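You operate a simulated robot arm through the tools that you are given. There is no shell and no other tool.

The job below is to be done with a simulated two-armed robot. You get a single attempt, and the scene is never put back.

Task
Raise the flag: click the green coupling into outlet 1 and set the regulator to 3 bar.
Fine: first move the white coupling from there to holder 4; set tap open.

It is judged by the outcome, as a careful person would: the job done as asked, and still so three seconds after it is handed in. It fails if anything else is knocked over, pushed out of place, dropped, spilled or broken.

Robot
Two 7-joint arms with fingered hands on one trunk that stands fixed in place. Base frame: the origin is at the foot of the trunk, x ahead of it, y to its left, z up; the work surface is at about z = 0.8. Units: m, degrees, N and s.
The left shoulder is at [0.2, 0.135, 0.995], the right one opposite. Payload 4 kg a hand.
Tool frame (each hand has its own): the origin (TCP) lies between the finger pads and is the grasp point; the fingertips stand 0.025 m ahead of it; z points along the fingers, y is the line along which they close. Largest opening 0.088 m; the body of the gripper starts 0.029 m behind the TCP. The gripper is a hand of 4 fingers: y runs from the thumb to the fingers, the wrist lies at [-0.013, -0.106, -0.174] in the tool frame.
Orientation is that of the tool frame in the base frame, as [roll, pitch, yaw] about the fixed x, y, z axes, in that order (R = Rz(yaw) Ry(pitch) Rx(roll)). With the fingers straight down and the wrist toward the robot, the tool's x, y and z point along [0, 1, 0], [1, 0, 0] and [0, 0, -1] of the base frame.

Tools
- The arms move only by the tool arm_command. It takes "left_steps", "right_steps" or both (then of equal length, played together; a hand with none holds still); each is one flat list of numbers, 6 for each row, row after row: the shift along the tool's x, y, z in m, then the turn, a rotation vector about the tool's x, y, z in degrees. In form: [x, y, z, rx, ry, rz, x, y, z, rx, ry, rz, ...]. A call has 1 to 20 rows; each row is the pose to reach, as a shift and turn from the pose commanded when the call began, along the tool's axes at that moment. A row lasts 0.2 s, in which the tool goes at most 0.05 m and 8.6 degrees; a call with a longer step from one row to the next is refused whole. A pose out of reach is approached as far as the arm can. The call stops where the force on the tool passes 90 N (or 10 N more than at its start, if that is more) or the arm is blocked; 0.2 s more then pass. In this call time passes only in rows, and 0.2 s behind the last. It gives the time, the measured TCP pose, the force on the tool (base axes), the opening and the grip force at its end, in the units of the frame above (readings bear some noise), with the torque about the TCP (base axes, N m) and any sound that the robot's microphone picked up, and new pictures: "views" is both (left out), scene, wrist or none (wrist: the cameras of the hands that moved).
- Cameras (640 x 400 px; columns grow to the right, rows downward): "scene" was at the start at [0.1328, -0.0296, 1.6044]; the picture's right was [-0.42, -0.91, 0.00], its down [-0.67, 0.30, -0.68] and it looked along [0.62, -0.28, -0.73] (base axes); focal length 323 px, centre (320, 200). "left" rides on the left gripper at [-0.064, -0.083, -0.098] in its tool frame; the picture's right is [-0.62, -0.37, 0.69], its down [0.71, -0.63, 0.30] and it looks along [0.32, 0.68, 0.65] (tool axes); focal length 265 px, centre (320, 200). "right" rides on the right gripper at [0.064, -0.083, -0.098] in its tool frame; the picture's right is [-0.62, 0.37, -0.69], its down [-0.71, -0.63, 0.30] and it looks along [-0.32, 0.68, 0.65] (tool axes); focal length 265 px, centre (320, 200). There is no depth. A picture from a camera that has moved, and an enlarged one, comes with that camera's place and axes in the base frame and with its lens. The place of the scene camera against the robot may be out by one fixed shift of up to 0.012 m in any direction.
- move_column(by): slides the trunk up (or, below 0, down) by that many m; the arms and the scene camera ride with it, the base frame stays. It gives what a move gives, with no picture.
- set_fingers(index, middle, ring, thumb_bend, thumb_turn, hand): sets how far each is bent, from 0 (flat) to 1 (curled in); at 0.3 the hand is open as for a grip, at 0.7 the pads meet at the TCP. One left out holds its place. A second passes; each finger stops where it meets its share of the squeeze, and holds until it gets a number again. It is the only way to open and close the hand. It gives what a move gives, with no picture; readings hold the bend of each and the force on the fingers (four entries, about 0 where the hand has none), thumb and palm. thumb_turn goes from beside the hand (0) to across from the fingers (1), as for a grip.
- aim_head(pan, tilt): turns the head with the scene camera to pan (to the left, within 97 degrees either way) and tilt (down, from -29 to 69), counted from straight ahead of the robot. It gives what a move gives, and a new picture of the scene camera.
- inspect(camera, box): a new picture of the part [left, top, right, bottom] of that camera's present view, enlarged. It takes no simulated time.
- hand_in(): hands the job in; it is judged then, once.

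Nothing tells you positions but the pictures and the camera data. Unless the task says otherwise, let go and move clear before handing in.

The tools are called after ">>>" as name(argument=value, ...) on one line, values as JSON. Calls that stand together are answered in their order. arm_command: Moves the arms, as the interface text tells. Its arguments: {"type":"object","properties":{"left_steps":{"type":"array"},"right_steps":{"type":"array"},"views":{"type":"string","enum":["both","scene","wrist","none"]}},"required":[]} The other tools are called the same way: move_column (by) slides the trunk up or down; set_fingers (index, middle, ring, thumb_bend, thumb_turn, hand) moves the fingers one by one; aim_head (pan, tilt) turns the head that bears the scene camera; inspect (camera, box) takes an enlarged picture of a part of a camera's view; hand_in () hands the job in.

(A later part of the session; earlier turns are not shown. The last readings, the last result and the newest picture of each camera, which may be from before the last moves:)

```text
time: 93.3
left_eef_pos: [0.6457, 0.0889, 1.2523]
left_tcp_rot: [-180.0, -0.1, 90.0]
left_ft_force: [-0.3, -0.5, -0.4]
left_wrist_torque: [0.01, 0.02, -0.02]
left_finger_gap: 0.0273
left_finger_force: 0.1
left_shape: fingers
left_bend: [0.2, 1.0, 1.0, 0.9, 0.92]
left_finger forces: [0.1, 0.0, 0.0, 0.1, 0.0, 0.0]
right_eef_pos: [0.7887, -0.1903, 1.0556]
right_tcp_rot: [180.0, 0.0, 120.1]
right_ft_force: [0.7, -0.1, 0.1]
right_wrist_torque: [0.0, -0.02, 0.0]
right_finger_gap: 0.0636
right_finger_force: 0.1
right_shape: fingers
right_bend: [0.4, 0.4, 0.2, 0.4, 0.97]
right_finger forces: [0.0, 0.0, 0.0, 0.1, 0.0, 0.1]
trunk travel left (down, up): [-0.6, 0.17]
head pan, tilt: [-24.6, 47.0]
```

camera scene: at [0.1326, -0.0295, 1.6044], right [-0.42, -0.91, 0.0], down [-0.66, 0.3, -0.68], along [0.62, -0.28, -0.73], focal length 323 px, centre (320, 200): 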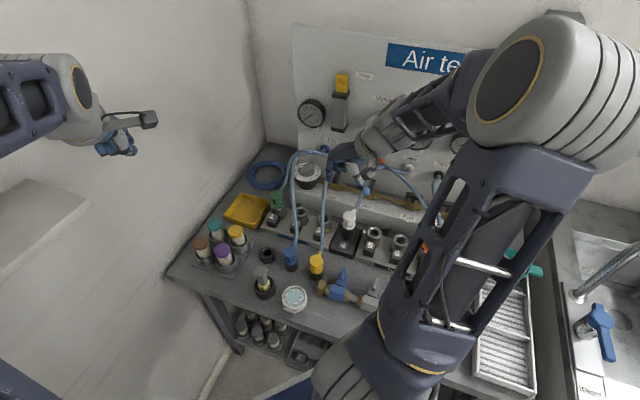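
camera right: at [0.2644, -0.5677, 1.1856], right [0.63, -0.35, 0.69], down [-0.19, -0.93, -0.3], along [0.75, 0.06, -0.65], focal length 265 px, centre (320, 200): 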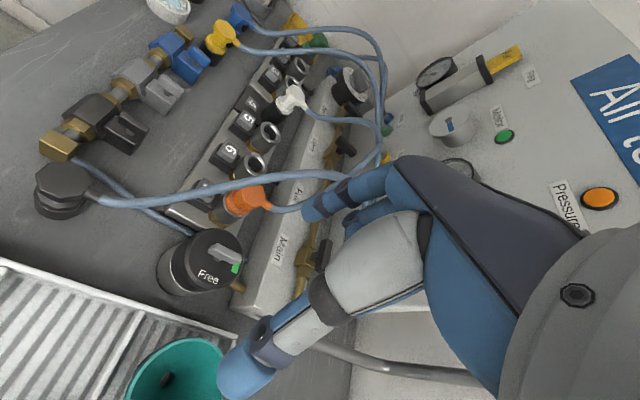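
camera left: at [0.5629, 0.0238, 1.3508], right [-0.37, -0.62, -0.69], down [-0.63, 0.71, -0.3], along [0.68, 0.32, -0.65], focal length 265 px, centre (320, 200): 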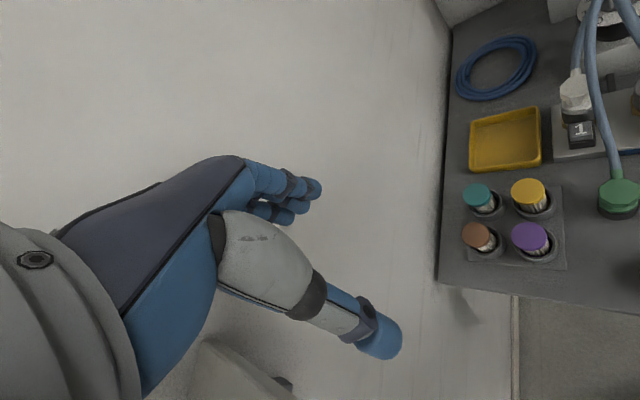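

>>> arm_command(right_steps=[0, 0, 0.04, 0, 0, 0, 0, 0, 0.08, 0, 0, 0, 0, 0, 0.115, 0, 0, 0, 0, 0, 0.14, 0, 0, 0, 0, 0, 0.158, 0, 0, 0], views="none")

>>> set_fingers(hand="right", index=0.7, middle=0.72, thumb_bend=0.7)

>>> arm_command(right_steps=[0, 0, -0.002, 0, 0, 0, 0, 0, -0.004, 0, 0, 0], views="none")

>>> inspect(camera="left", box=[540, 50, 640, 150])

```text
time: 94.5
left_eef_pos: [0.6477, 0.0877, 1.2525]
left_tcp_rot: [180.0, -0.1, 90.0]
left_ft_force: [-1.0, -0.2, -0.4]
left_wrist_torque: [-0.02, 0.0, 0.01]
left_finger_gap: 0.0276
left_finger_force: 0.0
left_shape: fingers
left_bend: [0.2, 1.0, 1.0, 0.9, 0.92]
left_finger forces: [0.1, 0.1, 0.0, 0.0, 0.0, 0.1]
right_eef_pos: [0.7902, -0.1915, 0.898]
right_tcp_rot: [-180.0, 0.0, 120.0]
right_ft_force: [-0.8, 0.1, -0.1]
right_wrist_torque: [0.04, 0.03, 0.02]
right_finger_gap: 0.0641
right_finger_force: 0.1
right_shape: fingers
right_bend: [0.4, 0.4, 0.2, 0.4, 0.97]
right_finger forces: [0.0, 0.1, 0.0, 0.0, 0.0, 0.1]
trunk travel left (down, up): [-0.6, 0.17]
head pan, tilt: [-24.6, 47.0]
```

```text
time: 95.5
left_eef_pos: [0.647, 0.0887, 1.2536]
left_tcp_rot: [180.0, -0.1, 90.0]
left_ft_force: [0.8, -0.1, 0.4]
left_wrist_torque: [0.04, -0.02, 0.0]
left_finger_gap: 0.0276
left_finger_force: 0.1
left_shape: fingers
left_bend: [0.2, 1.0, 1.0, 0.9, 0.92]
left_finger forces: [0.0, 0.1, 0.0, 0.1, 0.0, 0.0]
right_eef_pos: [0.789, -0.1905, 0.8974]
right_tcp_rot: [180.0, 0.0, 120.0]
right_ft_force: [0.6, 0.4, -0.7]
right_wrist_torque: [-0.01, -0.04, 0.01]
right_finger_gap: 0.0275
right_finger_force: 12.4
right_shape: fingers
right_bend: [0.59, 0.63, 0.2, 0.56, 0.99]
right_finger forces: [6.2, 6.2, 0.0, 0.0, 12.3, 0.0]
trunk travel left (down, up): [-0.6, 0.17]
head pan, tilt: [-24.6, 47.0]
```

```text
time: 96.1
left_eef_pos: [0.647, 0.0884, 1.253]
left_tcp_rot: [180.0, 0.1, 90.1]
left_ft_force: [0.2, 1.0, 0.3]
left_wrist_torque: [-0.02, 0.03, 0.03]
left_finger_gap: 0.0276
left_finger_force: 0.1
left_shape: fingers
left_bend: [0.2, 1.0, 1.0, 0.9, 0.92]
left_finger forces: [0.0, 0.0, 0.0, 0.1, 0.0, 0.0]
right_eef_pos: [0.79, -0.1889, 0.9026]
right_tcp_rot: [-180.0, 0.0, 120.0]
right_ft_force: [0.2, -0.5, -0.7]
right_wrist_torque: [0.01, -0.03, 0.01]
right_finger_gap: 0.0276
right_finger_force: 12.1
right_shape: fingers
right_bend: [0.59, 0.63, 0.2, 0.56, 0.99]
right_finger forces: [6.0, 5.8, 0.0, 0.0, 12.2, 0.1]
trunk travel left (down, up): [-0.6, 0.17]
head pan, tilt: [-24.6, 47.0]
```

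```text
4.00 times, centred on (590, 100) of left
camera zoom: at [0.5631, 0.0234, 1.3507], right [-0.37, -0.62, -0.69], down [-0.63, 0.71, -0.3], along [0.68, 0.32, -0.65], focal length 1062 px, centre (-760, 600)
```

zoom: 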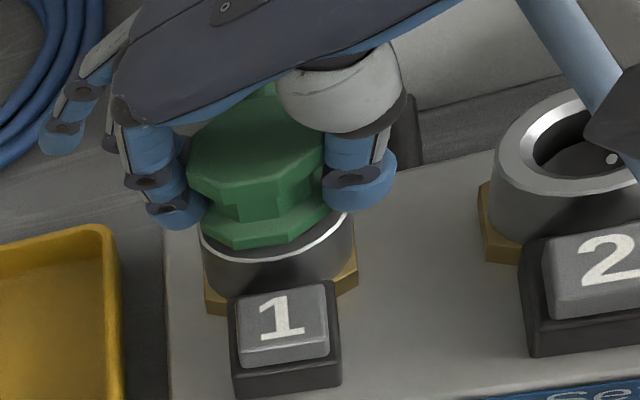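

It still lifts freely. One possibility is that this outlet's catch must be held open with its button while the plug goes in, then released to lock. I'll set the coupling down, release it and press button 1 as before, to see whether it drops or clicks.

>>> arm_command(right_steps=[0, 0, 0.002, 0, 0, 0, 0, 0, 0.004, 0, 0, 0], views="none")

>>> set_fingers(hand="right", index=0.4, middle=0.4, thumb_bend=0.4)

>>> arm_command(right_steps=[0, 0, -0.03, 0, 0, 0, 0, 0, -0.065, 0, 0, 0, 0, 0, -0.1, 0, 0, 0, 0, -0.03, -0.1, 0, 0, 8, 0.004, -0.065, -0.08, 0, 0, 16, 0.008, -0.09, -0.055, 0, 0, 24, -0.0, -0.1, -0.04, 0, 0, 30], views="none")

>>> set_fingers(hand="right", index=0.3, middle=1.0, ring=1.0, thumb_bend=0.9, thumb_turn=0.9)

>>> inspect(camera="left", box=[540, 50, 640, 150])

>>> inspect(camera="scene", box=[264, 184, 304, 234])

```text
time: 96.7
left_eef_pos: [0.6464, 0.0882, 1.2529]
left_tcp_rot: [180.0, 0.1, 90.1]
left_ft_force: [1.1, -0.7, 0.2]
left_wrist_torque: [-0.02, 0.02, -0.02]
left_finger_gap: 0.028
left_finger_force: 0.0
left_shape: fingers
left_bend: [0.2, 1.0, 1.0, 0.9, 0.92]
left_finger forces: [0.0, 0.0, 0.1, 0.0, 0.1, 0.0]
right_eef_pos: [0.7899, -0.1904, 0.8974]
right_tcp_rot: [-180.0, 0.1, 119.9]
right_ft_force: [0.0, 1.2, 0.4]
right_wrist_torque: [0.03, -0.04, 0.04]
right_finger_gap: 0.0275
right_finger_force: 12.5
right_shape: fingers
right_bend: [0.59, 0.63, 0.2, 0.56, 0.99]
right_finger forces: [6.1, 6.2, 0.1, 0.1, 12.5, 0.1]
trunk travel left (down, up): [-0.6, 0.17]
head pan, tilt: [-24.6, 47.0]
```

```text
time: 97.7
left_eef_pos: [0.6471, 0.0881, 1.2521]
left_tcp_rot: [179.9, 0.0, 90.0]
left_ft_force: [0.5, 0.6, -0.7]
left_wrist_torque: [0.0, 0.04, 0.0]
left_finger_gap: 0.028
left_finger_force: 0.0
left_shape: fingers
left_bend: [0.2, 1.0, 1.0, 0.9, 0.92]
left_finger forces: [0.0, 0.0, 0.0, 0.0, 0.1, 0.0]
right_eef_pos: [0.7903, -0.1903, 0.8979]
right_tcp_rot: [-179.9, -0.1, 120.0]
right_ft_force: [-0.2, 0.2, -0.4]
right_wrist_torque: [0.02, -0.01, -0.05]
right_finger_gap: 0.0631
right_finger_force: 0.1
right_shape: fingers
right_bend: [0.4, 0.4, 0.2, 0.4, 0.97]
right_finger forces: [0.0, 0.0, 0.0, 0.1, 0.0, 0.0]
trunk travel left (down, up): [-0.6, 0.17]
head pan, tilt: [-24.6, 47.0]
```

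```text
time: 99.3
left_eef_pos: [0.6479, 0.0873, 1.2529]
left_tcp_rot: [179.9, 0.1, 90.0]
left_ft_force: [0.3, -0.5, -0.2]
left_wrist_torque: [-0.04, 0.01, -0.02]
left_finger_gap: 0.0276
left_finger_force: 0.1
left_shape: fingers
left_bend: [0.2, 1.0, 1.0, 0.9, 0.92]
left_finger forces: [0.1, 0.1, 0.0, 0.1, 0.0, 0.0]
right_eef_pos: [0.7026, -0.24, 0.9376]
right_tcp_rot: [180.0, -0.1, 89.9]
right_ft_force: [0.5, 0.7, 0.2]
right_wrist_torque: [0.03, -0.01, 0.0]
right_finger_gap: 0.0631
right_finger_force: 0.0
right_shape: fingers
right_bend: [0.4, 0.4, 0.2, 0.4, 0.97]
right_finger forces: [0.1, 0.1, 0.0, 0.0, 0.1, 0.1]
trunk travel left (down, up): [-0.6, 0.17]
head pan, tilt: [-24.6, 47.0]
```

```text
time: 100.3
left_eef_pos: [0.646, 0.0869, 1.2525]
left_tcp_rot: [-179.9, 0.0, 90.0]
left_ft_force: [0.7, -0.2, 0.3]
left_wrist_torque: [-0.01, -0.01, 0.0]
left_finger_gap: 0.0275
left_finger_force: 0.0
left_shape: fingers
left_bend: [0.2, 1.0, 1.0, 0.9, 0.92]
left_finger forces: [0.0, 0.0, 0.0, 0.1, 0.0, 0.1]
right_eef_pos: [0.7033, -0.242, 0.9386]
right_tcp_rot: [-180.0, 0.0, 90.0]
right_ft_force: [0.5, -0.9, -0.2]
right_wrist_torque: [-0.01, -0.01, -0.04]
right_finger_gap: 0.0191
right_finger_force: 0.2
right_shape: fingers
right_bend: [0.3, 1.0, 1.0, 0.9, 0.92]
right_finger forces: [0.0, 0.0, 0.1, 0.1, 0.0, 0.0]
trunk travel left (down, up): [-0.6, 0.17]
head pan, tilt: [-24.6, 47.0]
```

```text
4.00 times, centred on (590, 100) of left
camera zoom: at [0.5631, 0.0234, 1.3508], right [-0.37, -0.62, -0.69], down [-0.63, 0.71, -0.3], along [0.68, 0.32, -0.65], focal length 1062 px, centre (-760, 600)
```

zoom: 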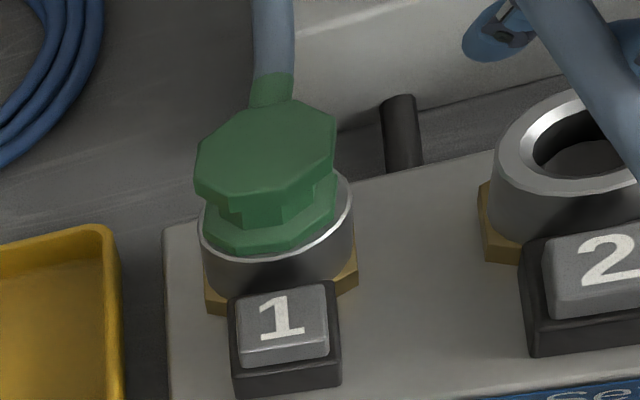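

```text
8.00 times, centred on (284, 209) of scene
camera zoom: at [0.1329, -0.0296, 1.6044], right [-0.42, -0.91, 0.0], down [-0.67, 0.3, -0.68], along [0.62, -0.28, -0.73], focal length 2584 px, centre (608, 128)
```

zoom: 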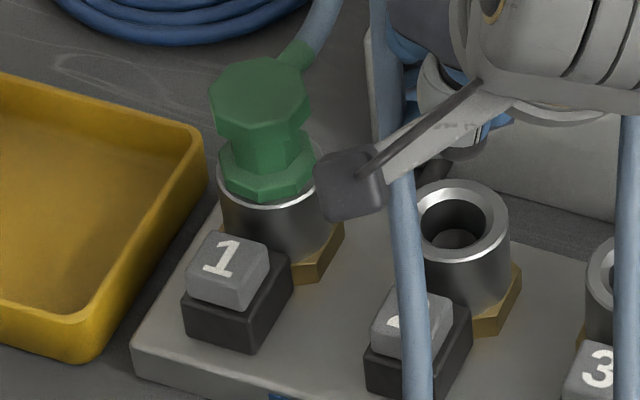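

>>> arm_command(right_steps=[0, 0, -0.03, 0, 0, 0, 0.036, -0.005, -0.03, 0, 0, 0, 0.072, -0.005, -0.03, 0, 0, 0, 0.072, -0.005, 0.01, 0, 0, 0, 0.072, -0.005, 0.045, 0, 0, 0], views="none")

>>> inspect(camera="left", box=[540, 50, 640, 150])

```text
time: 101.5
left_eef_pos: [0.6476, 0.0884, 1.2533]
left_tcp_rot: [-180.0, -0.1, 90.0]
left_ft_force: [-0.4, -0.2, 0.1]
left_wrist_torque: [0.04, 0.01, 0.02]
left_finger_gap: 0.0274
left_finger_force: 0.1
left_shape: fingers
left_bend: [0.2, 1.0, 1.0, 0.9, 0.92]
left_finger forces: [0.0, 0.0, 0.0, 0.0, 0.1, 0.0]
right_eef_pos: [0.6973, -0.1682, 0.8935]
right_tcp_rot: [179.9, 0.0, 90.1]
right_ft_force: [-0.9, -0.1, -0.1]
right_wrist_torque: [0.03, 0.02, -0.01]
right_finger_gap: 0.0191
right_finger_force: 0.2
right_shape: fingers
right_bend: [0.3, 1.0, 1.0, 0.9, 0.92]
right_finger forces: [0.1, 0.0, 0.1, 0.0, 0.0, 0.0]
trunk travel left (down, up): [-0.6, 0.17]
head pan, tilt: [-24.6, 47.0]
```

```text
4.00 times, centred on (590, 100) of left
camera zoom: at [0.5628, 0.0234, 1.3509], right [-0.37, -0.62, -0.69], down [-0.63, 0.71, -0.3], along [0.68, 0.32, -0.65], focal length 1062 px, centre (-760, 600)
```

zoom: 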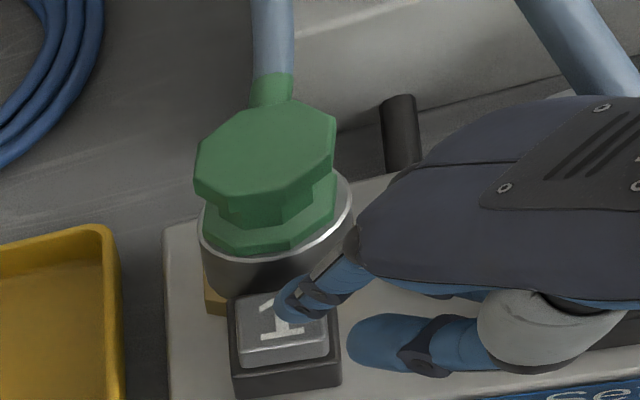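

>>> arm_command(right_steps=[0, 0, 0.008, 0, 0, 0, 0, 0, 0.014, 0, 0, 0, 0, 0, 0.02, 0, 0, 0], views="none")

>>> inspect(camera="left", box=[540, 50, 640, 150])

>>> arm_command(right_steps=[0, 0, -0.008, 0, 0, 0, 0, 0, -0.016, 0, 0, 0, 0, 0, -0.03, 0, 0, 0], views="none")

>>> inspect(camera="left", box=[540, 50, 640, 150])

```text
time: 102.3
left_eef_pos: [0.6469, 0.0882, 1.2528]
left_tcp_rot: [179.9, 0.0, 89.9]
left_ft_force: [-0.8, -0.1, 0.7]
left_wrist_torque: [0.0, -0.02, 0.0]
left_finger_gap: 0.0277
left_finger_force: 0.0
left_shape: fingers
left_bend: [0.2, 1.0, 1.0, 0.9, 0.92]
left_finger forces: [0.1, 0.0, 0.0, 0.0, 0.1, 0.0]
right_eef_pos: [0.6992, -0.1686, 0.8754]
right_tcp_rot: [179.8, 0.0, 90.0]
right_ft_force: [-4.3, 0.3, 12.3]
right_wrist_torque: [0.1, -0.55, 0.01]
right_finger_gap: 0.0198
right_finger_force: 6.4
right_shape: fingers
right_bend: [0.3, 1.0, 1.0, 0.9, 0.92]
right_finger forces: [12.4, 0.0, 0.0, 0.0, 0.1, 0.0]
trunk travel left (down, up): [-0.6, 0.17]
head pan, tilt: [-24.6, 47.0]
```

```text
4.00 times, centred on (590, 100) of left
camera zoom: at [0.5627, 0.0235, 1.3512], right [-0.37, -0.62, -0.69], down [-0.63, 0.71, -0.3], along [0.68, 0.32, -0.65], focal length 1062 px, centre (-760, 600)
```

zoom: 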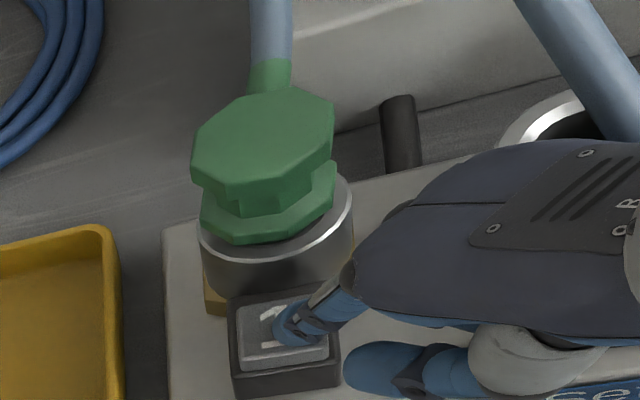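

```text
time: 103.1
left_eef_pos: [0.647, 0.0875, 1.2525]
left_tcp_rot: [-180.0, 0.0, 89.9]
left_ft_force: [-0.4, -0.5, 0.1]
left_wrist_torque: [-0.05, -0.01, -0.01]
left_finger_gap: 0.0276
left_finger_force: 0.0
left_shape: fingers
left_bend: [0.2, 1.0, 1.0, 0.9, 0.92]
left_finger forces: [0.0, 0.1, 0.0, 0.0, 0.1, 0.0]
right_eef_pos: [0.6986, -0.1688, 0.9021]
right_tcp_rot: [179.9, 0.0, 90.2]
right_ft_force: [-0.2, 0.4, -0.2]
right_wrist_torque: [-0.06, 0.0, -0.02]
right_finger_gap: 0.0194
right_finger_force: 0.1
right_shape: fingers
right_bend: [0.3, 1.0, 1.0, 0.9, 0.92]
right_finger forces: [0.1, 0.0, 0.0, 0.0, 0.0, 0.0]
trunk travel left (down, up): [-0.6, 0.17]
head pan, tilt: [-24.6, 47.0]
```

```text
4.00 times, centred on (590, 100) of left
camera zoom: at [0.5632, 0.0234, 1.3507], right [-0.37, -0.62, -0.69], down [-0.63, 0.71, -0.3], along [0.68, 0.32, -0.65], focal length 1062 px, centre (-760, 600)
```

zoom: 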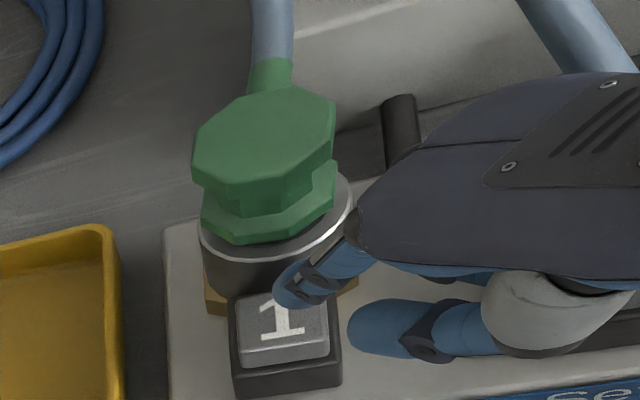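

Very informative: pressing the button popped the green coupling up about 6 mm, exactly as it did the white one. Just before that it was sitting about 2 mm deeper than in my earlier tries, so lowering it by hand, upright and centred, had very likely latched it. I'll repeat that gentle aligned lowering, starting from the popped position.

>>> arm_command(right_steps=[0, -0.01, -0.04, 0, 0, 0, 0, -0.01, -0.08, 0, 0, 0, -0.005, 0.01, -0.11, 0, 0, -8, -0.01, 0.04, -0.128, 0, 0, -16, -0.016, 0.068, -0.128, 0, 0, -24, -0.0217, 0.0904, -0.128, 0, 0, -30], views="none")

>>> set_fingers(hand="right", index=0.4, middle=0.4, ring=0.2, thumb_bend=0.4, thumb_turn=0.98)

>>> inspect(camera="scene", box=[264, 184, 304, 234])

>>> inspect(camera="left", box=[540, 50, 640, 150])

```text
time: 104.5
left_eef_pos: [0.6469, 0.0875, 1.2522]
left_tcp_rot: [-179.9, 0.0, 90.1]
left_ft_force: [-0.6, 0.0, 0.9]
left_wrist_torque: [-0.03, -0.02, 0.0]
left_finger_gap: 0.0277
left_finger_force: 0.1
left_shape: fingers
left_bend: [0.2, 1.0, 1.0, 0.9, 0.92]
left_finger forces: [0.0, 0.1, 0.1, 0.1, 0.0, 0.0]
right_eef_pos: [0.788, -0.1908, 1.0314]
right_tcp_rot: [-180.0, 0.1, 120.1]
right_ft_force: [-0.2, -0.1, 0.6]
right_wrist_torque: [-0.03, -0.02, -0.01]
right_finger_gap: 0.0193
right_finger_force: 0.0
right_shape: fingers
right_bend: [0.3, 1.0, 1.0, 0.9, 0.92]
right_finger forces: [0.1, 0.0, 0.0, 0.0, 0.1, 0.0]
trunk travel left (down, up): [-0.6, 0.17]
head pan, tilt: [-24.6, 47.0]
```

```text
time: 105.5
left_eef_pos: [0.6472, 0.0884, 1.2523]
left_tcp_rot: [-180.0, 0.0, 90.0]
left_ft_force: [0.8, 0.3, 0.0]
left_wrist_torque: [-0.02, -0.02, -0.03]
left_finger_gap: 0.0277
left_finger_force: 0.1
left_shape: fingers
left_bend: [0.2, 1.0, 1.0, 0.9, 0.92]
left_finger forces: [0.0, 0.0, 0.1, 0.0, 0.1, 0.0]
right_eef_pos: [0.7882, -0.1906, 1.0304]
right_tcp_rot: [179.9, -0.1, 120.1]
right_ft_force: [0.0, 0.1, 0.8]
right_wrist_torque: [0.01, -0.02, -0.01]
right_finger_gap: 0.0635
right_finger_force: 0.1
right_shape: fingers
right_bend: [0.4, 0.4, 0.2, 0.4, 0.97]
right_finger forces: [0.0, 0.1, 0.1, 0.0, 0.0, 0.0]
trunk travel left (down, up): [-0.6, 0.17]
head pan, tilt: [-24.6, 47.0]
```

```text
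8.00 times, centred on (284, 209) of scene
camera zoom: at [0.1329, -0.0296, 1.6044], right [-0.42, -0.91, 0.0], down [-0.67, 0.3, -0.68], along [0.62, -0.28, -0.73], focal length 2584 px, centre (608, 128)
```

zoom: 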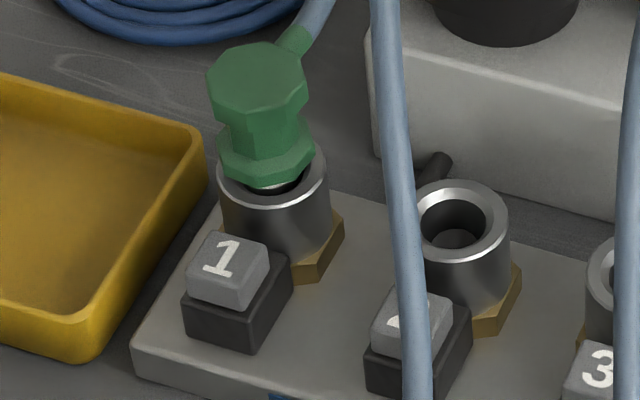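

```text
4.00 times, centred on (590, 100) of left
camera zoom: at [0.5631, 0.0234, 1.3508], right [-0.37, -0.62, -0.69], down [-0.63, 0.71, -0.3], along [0.68, 0.32, -0.65], focal length 1062 px, centre (-760, 600)
```

zoom: 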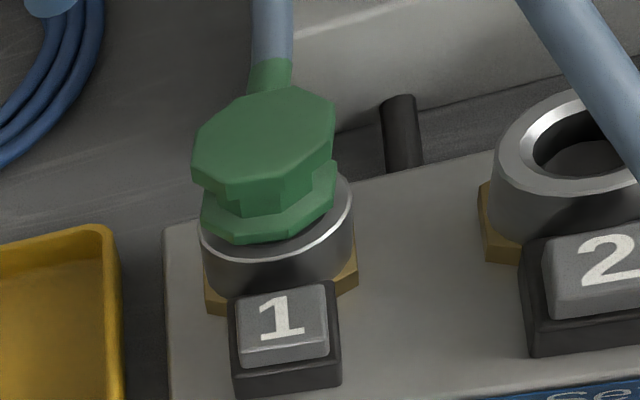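

The pop is clear: it is now about 8 mm up with a visible gap. I'll grip it here, well centred and upright, and lower it smoothly to full depth.

>>> arm_command(right_steps=[0, 0.0005, 0.04, 0, 0, 0, 0, 0.0005, 0.08, 0, 0, 0, 0, 0.0005, 0.11, 0, 0, 0, 0, 0.0005, 0.126, 0, 0, 0], views="none")

>>> set_fingers(hand="right", index=0.7, middle=0.72, thumb_bend=0.7)

>>> inspect(camera="scene", box=[264, 184, 304, 234])

>>> inspect(camera="left", box=[540, 50, 640, 150])

>>> inspect(camera="right", box=[170, 180, 370, 330])

```text
time: 106.5
left_eef_pos: [0.6459, 0.0873, 1.2526]
left_tcp_rot: [-180.0, 0.0, 90.0]
left_ft_force: [-0.7, -0.7, -0.6]
left_wrist_torque: [0.03, -0.01, -0.04]
left_finger_gap: 0.0278
left_finger_force: 0.0
left_shape: fingers
left_bend: [0.2, 1.0, 1.0, 0.9, 0.92]
left_finger forces: [0.0, 0.0, 0.0, 0.1, 0.0, 0.0]
right_eef_pos: [0.7882, -0.1891, 0.905]
right_tcp_rot: [-179.9, 0.0, 120.0]
right_ft_force: [0.1, 0.2, 0.6]
right_wrist_torque: [0.02, 0.02, 0.01]
right_finger_gap: 0.0632
right_finger_force: 0.0
right_shape: fingers
right_bend: [0.4, 0.4, 0.2, 0.4, 0.97]
right_finger forces: [0.1, 0.2, 0.0, 0.1, 0.0, 0.0]
trunk travel left (down, up): [-0.6, 0.17]
head pan, tilt: [-24.6, 47.0]
```

```text
time: 107.5
left_eef_pos: [0.6457, 0.0883, 1.2527]
left_tcp_rot: [-179.9, -0.1, 90.0]
left_ft_force: [-1.0, -0.4, 0.3]
left_wrist_torque: [-0.01, -0.02, -0.01]
left_finger_gap: 0.0277
left_finger_force: 0.0
left_shape: fingers
left_bend: [0.2, 1.0, 1.0, 0.9, 0.92]
left_finger forces: [0.1, 0.0, 0.0, 0.0, 0.0, 0.1]
right_eef_pos: [0.7891, -0.1896, 0.9051]
right_tcp_rot: [-180.0, 0.0, 120.1]
right_ft_force: [0.0, -0.4, -0.3]
right_wrist_torque: [0.04, 0.02, -0.03]
right_finger_gap: 0.0279
right_finger_force: 11.6
right_shape: fingers
right_bend: [0.59, 0.63, 0.2, 0.56, 0.99]
right_finger forces: [6.2, 6.2, 0.0, 0.0, 12.1, 0.1]
trunk travel left (down, up): [-0.6, 0.17]
head pan, tilt: [-24.6, 47.0]
```

```text
8.00 times, centred on (284, 209) of scene
camera zoom: at [0.1329, -0.0296, 1.6043], right [-0.42, -0.91, 0.0], down [-0.67, 0.3, -0.68], along [0.62, -0.28, -0.73], focal length 2584 px, centre (608, 128)
```

zoom: 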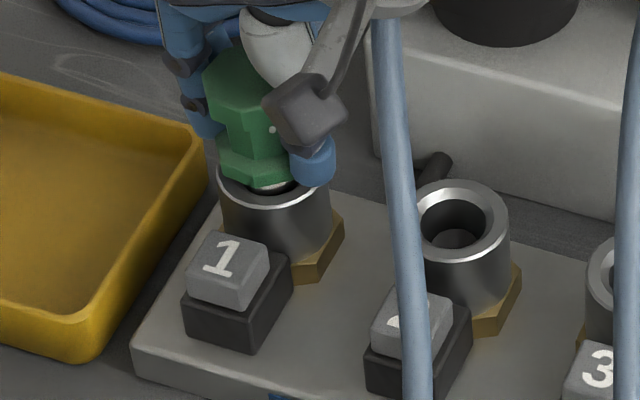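

```text
4.00 times, centred on (590, 100) of left
camera zoom: at [0.5631, 0.0234, 1.3507], right [-0.37, -0.62, -0.69], down [-0.63, 0.71, -0.3], along [0.68, 0.32, -0.65], focal length 1062 px, centre (-760, 600)
```

zoom: 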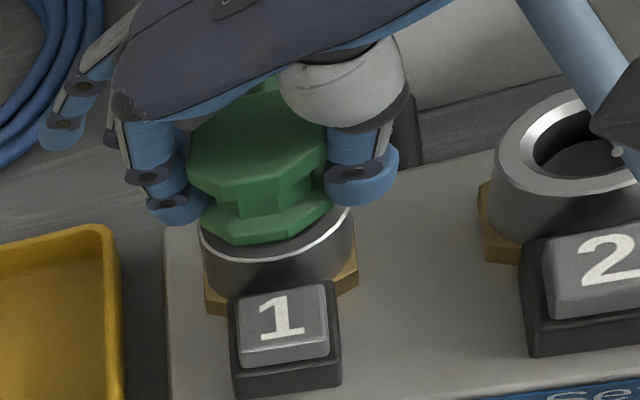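

```text
2.67 times, centred on (270, 255) of right
camera zoom: at [0.6848, -0.1768, 1.0047], right [0.63, -0.35, 0.69], down [-0.19, -0.93, -0.3], along [0.75, 0.06, -0.65], focal length 708 px, centre (453, 53)
```

zoom: 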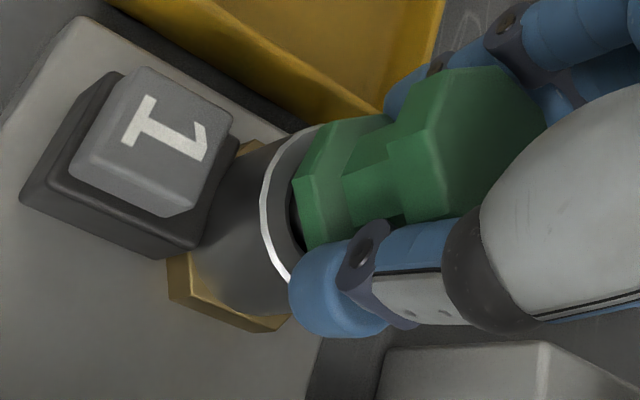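

Good, even grip. I'll lower it in small steps, reading the force at each.

>>> arm_command(right_steps=[-0.0005, -0.0008, 0.002, 0, 0, 0, -0.0005, -0.0008, 0.004, 0, 0, 0], views="none")

>>> arm_command(right_steps=[0, 0, 0.002, 0, 0, 0, 0, 0, 0.004, 0, 0, 0], views="none")

>>> arm_command(right_steps=[0, 0, 0.0015, 0, 0, 0, 0, 0, 0.003, 0, 0, 0], views="none")

>>> inspect(camera="scene", box=[264, 184, 304, 234])

>>> inspect(camera="left", box=[540, 50, 640, 150])

```text
time: 108.1
left_eef_pos: [0.6453, 0.088, 1.2538]
left_tcp_rot: [-180.0, 0.1, 90.0]
left_ft_force: [0.0, 0.0, 0.0]
left_wrist_torque: [0.01, 0.04, -0.02]
left_finger_gap: 0.0275
left_finger_force: 0.1
left_shape: fingers
left_bend: [0.2, 1.0, 1.0, 0.9, 0.92]
left_finger forces: [0.0, 0.1, 0.1, 0.0, 0.0, 0.0]
right_eef_pos: [0.7878, -0.19, 0.9022]
right_tcp_rot: [179.9, -0.1, 119.9]
right_ft_force: [0.6, -0.3, 1.4]
right_wrist_torque: [0.02, -0.04, 0.0]
right_finger_gap: 0.0275
right_finger_force: 12.8
right_shape: fingers
right_bend: [0.59, 0.63, 0.2, 0.56, 0.99]
right_finger forces: [6.6, 6.5, 0.0, 0.0, 12.2, 0.0]
trunk travel left (down, up): [-0.6, 0.17]
head pan, tilt: [-24.6, 47.0]
```

```text
time: 108.7
left_eef_pos: [0.6473, 0.0883, 1.2533]
left_tcp_rot: [180.0, 0.0, 90.0]
left_ft_force: [0.3, 0.2, 0.1]
left_wrist_torque: [0.01, 0.01, 0.01]
left_finger_gap: 0.0273
left_finger_force: 0.1
left_shape: fingers
left_bend: [0.2, 1.0, 1.0, 0.9, 0.92]
left_finger forces: [0.0, 0.1, 0.0, 0.1, 0.0, 0.0]
right_eef_pos: [0.7887, -0.1901, 0.897]
right_tcp_rot: [-180.0, 0.0, 120.1]
right_ft_force: [0.5, -0.6, 4.5]
right_wrist_torque: [0.05, -0.02, -0.02]
right_finger_gap: 0.0277
right_finger_force: 12.6
right_shape: fingers
right_bend: [0.6, 0.63, 0.2, 0.56, 0.99]
right_finger forces: [6.5, 6.6, 0.0, 0.0, 12.7, 0.0]
trunk travel left (down, up): [-0.6, 0.17]
head pan, tilt: [-24.6, 47.0]
```

```text
time: 109.3
left_eef_pos: [0.647, 0.0886, 1.2528]
left_tcp_rot: [-180.0, -0.1, 90.0]
left_ft_force: [0.3, 0.1, 0.3]
left_wrist_torque: [0.01, -0.02, -0.01]
left_finger_gap: 0.0277
left_finger_force: 0.1
left_shape: fingers
left_bend: [0.2, 1.0, 1.0, 0.9, 0.92]
left_finger forces: [0.0, 0.1, 0.0, 0.0, 0.0, 0.1]
right_eef_pos: [0.789, -0.1899, 0.895]
right_tcp_rot: [179.7, 0.1, 120.0]
right_ft_force: [0.0, -0.9, 12.1]
right_wrist_torque: [0.07, -0.14, -0.04]
right_finger_gap: 0.0277
right_finger_force: 16.0
right_shape: fingers
right_bend: [0.6, 0.63, 0.2, 0.56, 0.99]
right_finger forces: [6.5, 11.4, 0.0, 0.0, 14.2, 0.0]
trunk travel left (down, up): [-0.6, 0.17]
head pan, tilt: [-24.6, 47.0]
```

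```text
8.00 times, centred on (284, 209) of scene
camera zoom: at [0.1325, -0.0295, 1.6046], right [-0.42, -0.91, 0.0], down [-0.66, 0.3, -0.68], along [0.62, -0.28, -0.73], focal length 2584 px, centre (608, 128)
```

zoom: 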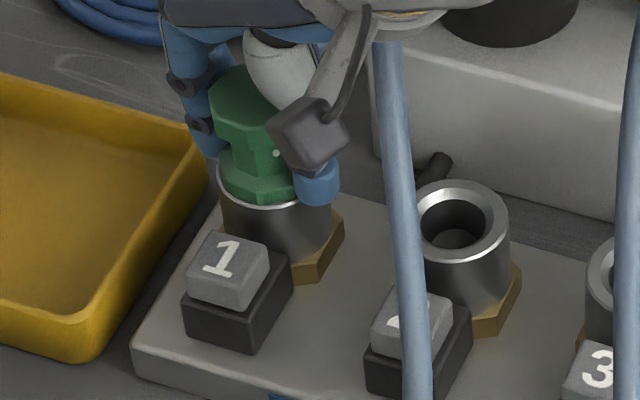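

```text
4.00 times, centred on (590, 100) of left
camera zoom: at [0.5628, 0.0235, 1.3511], right [-0.37, -0.62, -0.69], down [-0.63, 0.71, -0.3], along [0.68, 0.32, -0.65], focal length 1062 px, centre (-760, 600)
```

zoom: 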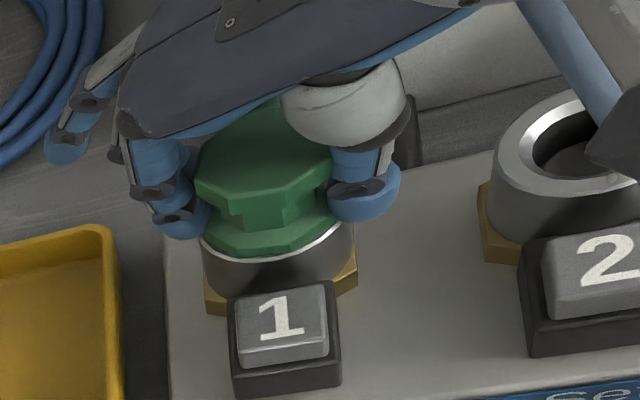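

There's a clear spring feel (3 N, then 6 N, then 12 N as it meets the rim), and it's now at full depth and well aligned. I'll push a little more firmly.

>>> arm_command(right_steps=[0, 0, 0.0015, 0, 0, 0, 0, 0, 0.003, 0, 0, 0], views="none")

>>> arm_command(right_steps=[0, 0, 0.0015, 0, 0, 0, 0, 0, 0.003, 0, 0, 0], views="none")

>>> inspect(camera="left", box=[540, 50, 640, 150])

```text
time: 109.9
left_eef_pos: [0.6464, 0.0894, 1.2528]
left_tcp_rot: [-179.9, -0.1, 89.9]
left_ft_force: [-0.1, 0.0, -0.1]
left_wrist_torque: [0.02, -0.03, -0.01]
left_finger_gap: 0.0277
left_finger_force: 0.1
left_shape: fingers
left_bend: [0.2, 1.0, 1.0, 0.9, 0.92]
left_finger forces: [0.0, 0.1, 0.0, 0.0, 0.1, 0.0]
right_eef_pos: [0.7898, -0.1894, 0.8931]
right_tcp_rot: [179.8, 0.3, 120.1]
right_ft_force: [0.5, 1.2, 29.1]
right_wrist_torque: [0.08, -0.16, 0.01]
right_finger_gap: 0.0277
right_finger_force: 21.0
right_shape: fingers
right_bend: [0.61, 0.63, 0.2, 0.56, 0.99]
right_finger forces: [7.0, 19.9, 0.0, 0.0, 16.2, 0.0]
trunk travel left (down, up): [-0.6, 0.17]
head pan, tilt: [-24.6, 47.0]
```

```text
time: 110.5
left_eef_pos: [0.6465, 0.0877, 1.2544]
left_tcp_rot: [-180.0, 0.0, 90.0]
left_ft_force: [0.3, -0.2, 0.8]
left_wrist_torque: [-0.01, 0.01, 0.01]
left_finger_gap: 0.0276
left_finger_force: 0.0
left_shape: fingers
left_bend: [0.2, 1.0, 1.0, 0.9, 0.92]
left_finger forces: [0.1, 0.0, 0.1, 0.1, 0.0, 0.0]
right_eef_pos: [0.7899, -0.1894, 0.8916]
right_tcp_rot: [179.5, 0.2, 120.0]
right_ft_force: [3.2, 0.8, 43.5]
right_wrist_torque: [0.03, -0.23, 0.07]
right_finger_gap: 0.0272
right_finger_force: 28.5
right_shape: fingers
right_bend: [0.61, 0.62, 0.2, 0.57, 0.99]
right_finger forces: [8.4, 27.9, 0.1, 0.0, 20.5, 0.0]
trunk travel left (down, up): [-0.6, 0.17]
head pan, tilt: [-24.6, 47.0]
```

```text
4.00 times, centred on (590, 100) of left
camera zoom: at [0.5621, 0.0237, 1.3515], right [-0.37, -0.62, -0.69], down [-0.63, 0.71, -0.3], along [0.68, 0.32, -0.65], focal length 1062 px, centre (-760, 600)
```

zoom: 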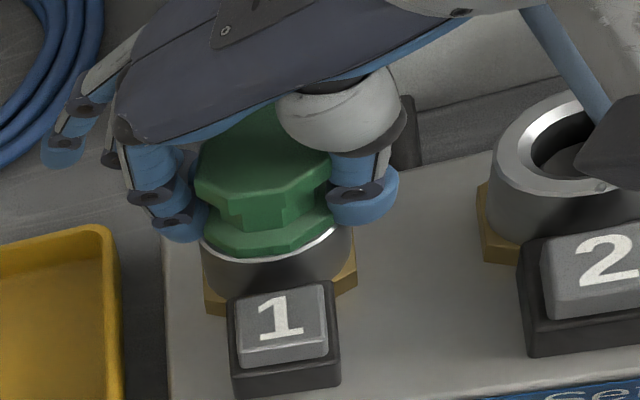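

It went deeper still, with load. I'll ease the load off and see from the force whether the spring pushes it back up or the catch holds it.

>>> arm_command(right_steps=[0, 0, -0.004, 0, 0, 0, 0, 0, -0.0075, 0, 0, 0], views="none")

>>> arm_command(right_steps=[0, 0, -0.0015, 0, 0, 0, 0, 0, -0.003, 0, 0, 0], views="none")

>>> inspect(camera="left", box=[540, 50, 640, 150])

```text
time: 111.1
left_eef_pos: [0.6483, 0.0881, 1.2528]
left_tcp_rot: [179.9, 0.0, 90.0]
left_ft_force: [-0.3, 0.6, -0.2]
left_wrist_torque: [-0.01, -0.01, -0.03]
left_finger_gap: 0.0275
left_finger_force: 0.1
left_shape: fingers
left_bend: [0.2, 1.0, 1.0, 0.9, 0.92]
left_finger forces: [0.1, 0.1, 0.0, 0.1, 0.0, 0.0]
right_eef_pos: [0.7869, -0.1915, 0.894]
right_tcp_rot: [-179.9, -0.2, 120.0]
right_ft_force: [8.7, 0.2, 13.6]
right_wrist_torque: [0.06, -0.43, 0.03]
right_finger_gap: 0.0269
right_finger_force: 18.5
right_shape: fingers
right_bend: [0.6, 0.61, 0.2, 0.58, 0.99]
right_finger forces: [7.7, 19.2, 0.0, 0.0, 11.0, 0.0]
trunk travel left (down, up): [-0.6, 0.17]
head pan, tilt: [-24.6, 47.0]
```

```text
time: 111.7
left_eef_pos: [0.6471, 0.0894, 1.2524]
left_tcp_rot: [-180.0, 0.0, 90.0]
left_ft_force: [0.2, 0.0, 0.7]
left_wrist_torque: [0.01, -0.01, 0.0]
left_finger_gap: 0.0275
left_finger_force: 0.0
left_shape: fingers
left_bend: [0.2, 1.0, 1.0, 0.9, 0.92]
left_finger forces: [0.0, 0.0, 0.1, 0.1, 0.0, 0.0]
right_eef_pos: [0.7869, -0.1911, 0.8948]
right_tcp_rot: [-179.8, -0.2, 120.0]
right_ft_force: [3.5, -0.3, -2.0]
right_wrist_torque: [-0.01, -0.18, -0.01]
right_finger_gap: 0.0269
right_finger_force: 12.7
right_shape: fingers
right_bend: [0.59, 0.62, 0.2, 0.58, 0.99]
right_finger forces: [6.3, 7.9, 0.0, 0.0, 11.0, 0.0]
trunk travel left (down, up): [-0.6, 0.17]
head pan, tilt: [-24.6, 47.0]
```

```text
4.00 times, centred on (590, 100) of left
camera zoom: at [0.5632, 0.0233, 1.3505], right [-0.37, -0.62, -0.69], down [-0.63, 0.71, -0.3], along [0.68, 0.32, -0.65], focal length 1062 px, centre (-760, 600)
```

zoom: 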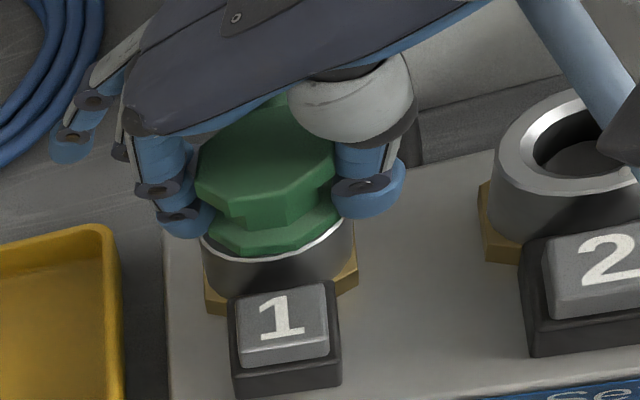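

Now the spring no longer pushes up; instead I feel a slight downward pull (-2 N). I'll pull up gently a few more millimetres to see whether the catch holds.

>>> arm_command(right_steps=[0, 0, -0.0015, 0, 0, 0, 0, 0, -0.003, 0, 0, 0], views="none")

>>> inspect(camera="left", box=[540, 50, 640, 150])

```text
time: 112.3
left_eef_pos: [0.6468, 0.0877, 1.2526]
left_tcp_rot: [179.9, -0.1, 90.0]
left_ft_force: [-0.9, 0.7, -0.2]
left_wrist_torque: [0.02, -0.02, -0.01]
left_finger_gap: 0.0276
left_finger_force: 0.1
left_shape: fingers
left_bend: [0.2, 1.0, 1.0, 0.9, 0.92]
left_finger forces: [0.0, 0.1, 0.0, 0.0, 0.1, 0.0]
right_eef_pos: [0.7884, -0.1908, 0.9004]
right_tcp_rot: [179.9, -0.1, 120.1]
right_ft_force: [0.8, -1.0, -1.0]
right_wrist_torque: [-0.07, -0.02, 0.03]
right_finger_gap: 0.0269
right_finger_force: 13.0
right_shape: fingers
right_bend: [0.6, 0.63, 0.2, 0.58, 0.99]
right_finger forces: [5.9, 6.8, 0.1, 0.1, 12.2, 0.0]
trunk travel left (down, up): [-0.6, 0.17]
head pan, tilt: [-24.6, 47.0]
```

```text
4.00 times, centred on (590, 100) of left
camera zoom: at [0.5631, 0.0233, 1.3507], right [-0.37, -0.62, -0.69], down [-0.63, 0.71, -0.3], along [0.68, 0.32, -0.65], focal length 1062 px, centre (-760, 600)
```

zoom: 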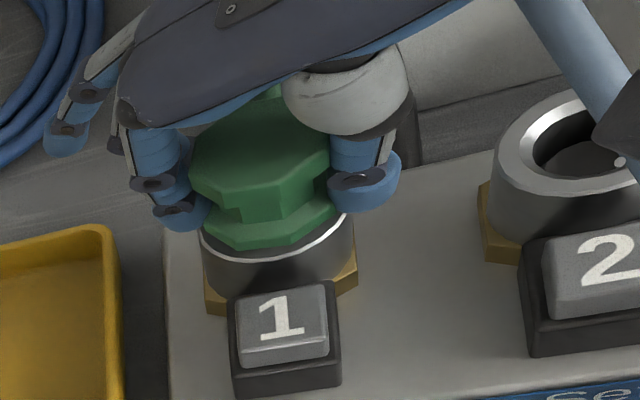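

It lifted without spring force again, so it's not held yet. But aligned like this it went deeper than before, and I only reached 44 N. I'll push down again, aligned, and go firmer.

>>> arm_command(right_steps=[0, 0, 0.004, 0, 0, 0, 0, 0, 0.008, 0, 0, 0, 0, 0, 0.012, 0, 0, 0, 0, 0, 0.016, 0, 0, 0], views="none")

>>> inspect(camera="left", box=[540, 50, 640, 150])

>>> inspect(camera="right", box=[170, 180, 370, 330])

```text
time: 113.3
left_eef_pos: [0.6457, 0.0884, 1.2542]
left_tcp_rot: [180.0, 0.0, 90.0]
left_ft_force: [-0.6, -0.6, 0.2]
left_wrist_torque: [-0.01, 0.0, 0.0]
left_finger_gap: 0.0276
left_finger_force: 0.1
left_shape: fingers
left_bend: [0.2, 1.0, 1.0, 0.9, 0.92]
left_finger forces: [0.0, 0.1, 0.0, 0.1, 0.0, 0.1]
right_eef_pos: [0.7897, -0.1892, 0.892]
right_tcp_rot: [179.3, 0.5, 120.0]
right_ft_force: [1.6, 2.0, 46.8]
right_wrist_torque: [-0.05, 0.07, 0.05]
right_finger_gap: 0.0271
right_finger_force: 31.2
right_shape: fingers
right_bend: [0.62, 0.73, 0.2, 0.58, 0.98]
right_finger forces: [7.6, 27.9, 0.0, 0.0, 27.3, 0.0]
trunk travel left (down, up): [-0.6, 0.17]
head pan, tilt: [-24.6, 47.0]
```

```text
4.00 times, centred on (590, 100) of left
camera zoom: at [0.5619, 0.0238, 1.3521], right [-0.37, -0.62, -0.69], down [-0.63, 0.71, -0.31], along [0.68, 0.32, -0.65], focal length 1062 px, centre (-760, 600)
```

zoom: 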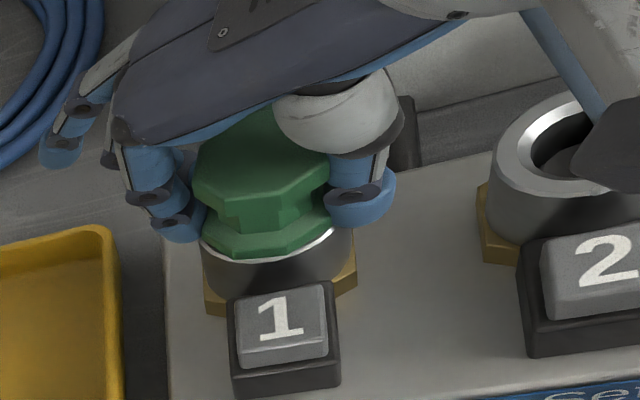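

```text
2.67 times, centred on (270, 255) of right
camera zoom: at [0.6856, -0.1758, 0.99], right [0.62, -0.35, 0.7], down [-0.18, -0.93, -0.31], along [0.76, 0.06, -0.64], focal length 708 px, centre (453, 53)
```

zoom: 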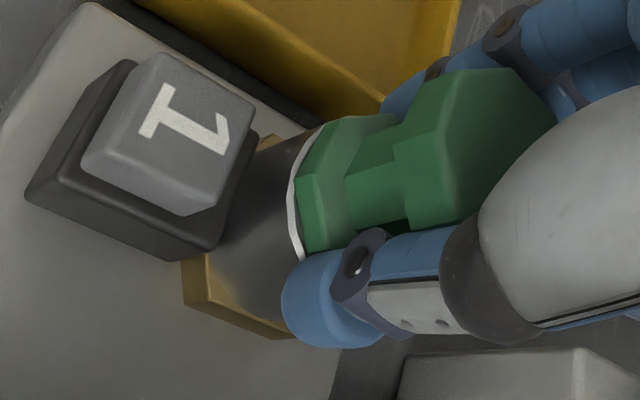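

The flange is now truly flush with the rim, but this grip slips above about 45 N. I'll relieve it, release without disturbing it, and press its centre with the index pointer, since it's now properly aligned.

>>> arm_command(right_steps=[0, 0, -0.004, 0, 0, 0, 0, 0, -0.0085, 0, 0, 0, 0, 0, -0.01, 0, 0, 0], views="none")

>>> set_fingers(hand="right", index=0.4, middle=0.4, thumb_bend=0.4)

>>> arm_command(right_steps=[0, 0, -0.03, 0, 0, 0, 0, 0, -0.06, 0, 0, 0, 0, 0, -0.09, 0, 0, 0, 0, 0, -0.12, 0, 0, 0], views="none")

>>> set_fingers(hand="right", index=0.5, middle=1.0, ring=1.0, thumb_bend=0.0, thumb_turn=0.98)

>>> inspect(camera="scene", box=[264, 184, 304, 234])

>>> inspect(camera="left", box=[540, 50, 640, 150])

```text
time: 114.1
left_eef_pos: [0.6476, 0.0879, 1.2518]
left_tcp_rot: [-179.9, -0.1, 90.0]
left_ft_force: [0.7, -1.1, -0.6]
left_wrist_torque: [-0.02, -0.02, 0.01]
left_finger_gap: 0.0275
left_finger_force: 0.0
left_shape: fingers
left_bend: [0.2, 1.0, 1.0, 0.9, 0.92]
left_finger forces: [0.0, 0.0, 0.0, 0.0, 0.1, 0.0]
right_eef_pos: [0.7864, -0.1922, 0.8937]
right_tcp_rot: [-180.0, 0.0, 119.8]
right_ft_force: [9.4, 0.6, 10.8]
right_wrist_torque: [0.04, -0.39, -0.02]
right_finger_gap: 0.0266
right_finger_force: 18.0
right_shape: fingers
right_bend: [0.6, 0.61, 0.2, 0.58, 0.99]
right_finger forces: [7.9, 18.0, 0.0, 0.0, 10.4, 0.0]
trunk travel left (down, up): [-0.6, 0.17]
head pan, tilt: [-24.6, 47.0]
```

```text
time: 115.1
left_eef_pos: [0.6476, 0.0882, 1.2519]
left_tcp_rot: [180.0, 0.1, 90.0]
left_ft_force: [-0.6, -0.5, 0.0]
left_wrist_torque: [0.0, 0.02, 0.02]
left_finger_gap: 0.0275
left_finger_force: 0.0
left_shape: fingers
left_bend: [0.2, 1.0, 1.0, 0.9, 0.92]
left_finger forces: [0.0, 0.0, 0.1, 0.0, 0.0, 0.0]
right_eef_pos: [0.7887, -0.1902, 0.8966]
right_tcp_rot: [-179.9, 0.0, 120.0]
right_ft_force: [0.6, -0.4, 0.6]
right_wrist_torque: [0.03, 0.0, -0.03]
right_finger_gap: 0.0633
right_finger_force: 0.1
right_shape: fingers
right_bend: [0.4, 0.4, 0.2, 0.4, 0.97]
right_finger forces: [0.0, 0.1, 0.1, 0.1, 0.0, 0.0]
trunk travel left (down, up): [-0.6, 0.17]
head pan, tilt: [-24.6, 47.0]
```

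```text
time: 116.1
left_eef_pos: [0.6466, 0.0875, 1.2535]
left_tcp_rot: [180.0, 0.0, 90.0]
left_ft_force: [0.0, 0.3, -0.4]
left_wrist_torque: [-0.01, -0.01, 0.0]
left_finger_gap: 0.0276
left_finger_force: 0.1
left_shape: fingers
left_bend: [0.2, 1.0, 1.0, 0.9, 0.92]
left_finger forces: [0.0, 0.1, 0.1, 0.0, 0.0, 0.1]
right_eef_pos: [0.789, -0.1922, 1.0166]
right_tcp_rot: [179.9, 0.0, 120.0]
right_ft_force: [0.9, 0.9, -0.3]
right_wrist_torque: [0.02, 0.01, -0.03]
right_finger_gap: 0.063
right_finger_force: 0.0
right_shape: fingers
right_bend: [0.4, 0.4, 0.2, 0.4, 0.97]
right_finger forces: [0.0, 0.0, 0.0, 0.0, 0.1, 0.1]
trunk travel left (down, up): [-0.6, 0.17]
head pan, tilt: [-24.6, 47.0]
```

```text
time: 117.1
left_eef_pos: [0.6468, 0.0877, 1.2524]
left_tcp_rot: [-180.0, 0.0, 90.0]
left_ft_force: [0.1, 0.0, -0.4]
left_wrist_torque: [-0.03, 0.02, -0.02]
left_finger_gap: 0.0276
left_finger_force: 0.0
left_shape: fingers
left_bend: [0.2, 1.0, 1.0, 0.9, 0.92]
left_finger forces: [0.0, 0.0, 0.0, 0.0, 0.0, 0.0]
right_eef_pos: [0.7881, -0.1905, 1.0153]
right_tcp_rot: [180.0, 0.1, 119.9]
right_ft_force: [-0.4, -0.1, -0.1]
right_wrist_torque: [0.03, -0.03, 0.0]
right_finger_gap: 0.0797
right_finger_force: 0.0
right_shape: fingers
right_bend: [0.5, 1.0, 1.0, 0.0, 0.93]
right_finger forces: [0.1, 0.0, 0.0, 0.0, 0.0, 0.0]
trunk travel left (down, up): [-0.6, 0.17]
head pan, tilt: [-24.6, 47.0]
```

```text
8.00 times, centred on (284, 209) of scene
camera zoom: at [0.1329, -0.0296, 1.6044], right [-0.42, -0.91, 0.0], down [-0.67, 0.3, -0.68], along [0.62, -0.28, -0.73], focal length 2584 px, centre (608, 128)
```

zoom: 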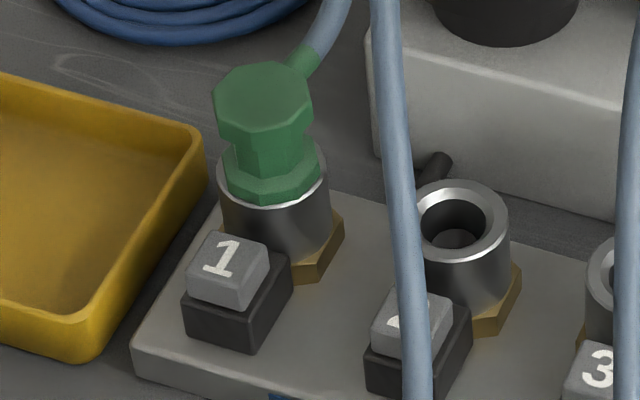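

```text
4.00 times, centred on (590, 100) of left
camera zoom: at [0.5631, 0.0234, 1.3508], right [-0.37, -0.62, -0.69], down [-0.63, 0.71, -0.3], along [0.68, 0.32, -0.65], focal length 1062 px, centre (-760, 600)
```

zoom: 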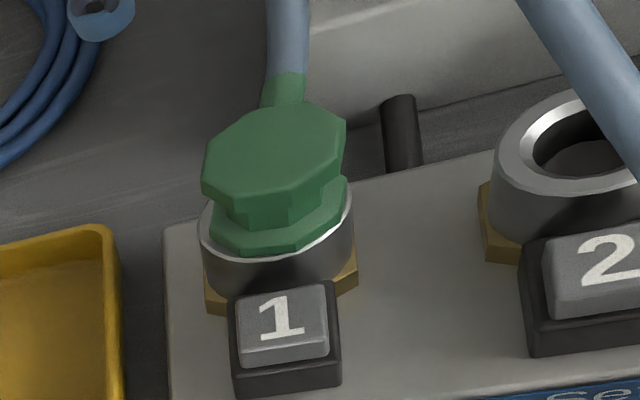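

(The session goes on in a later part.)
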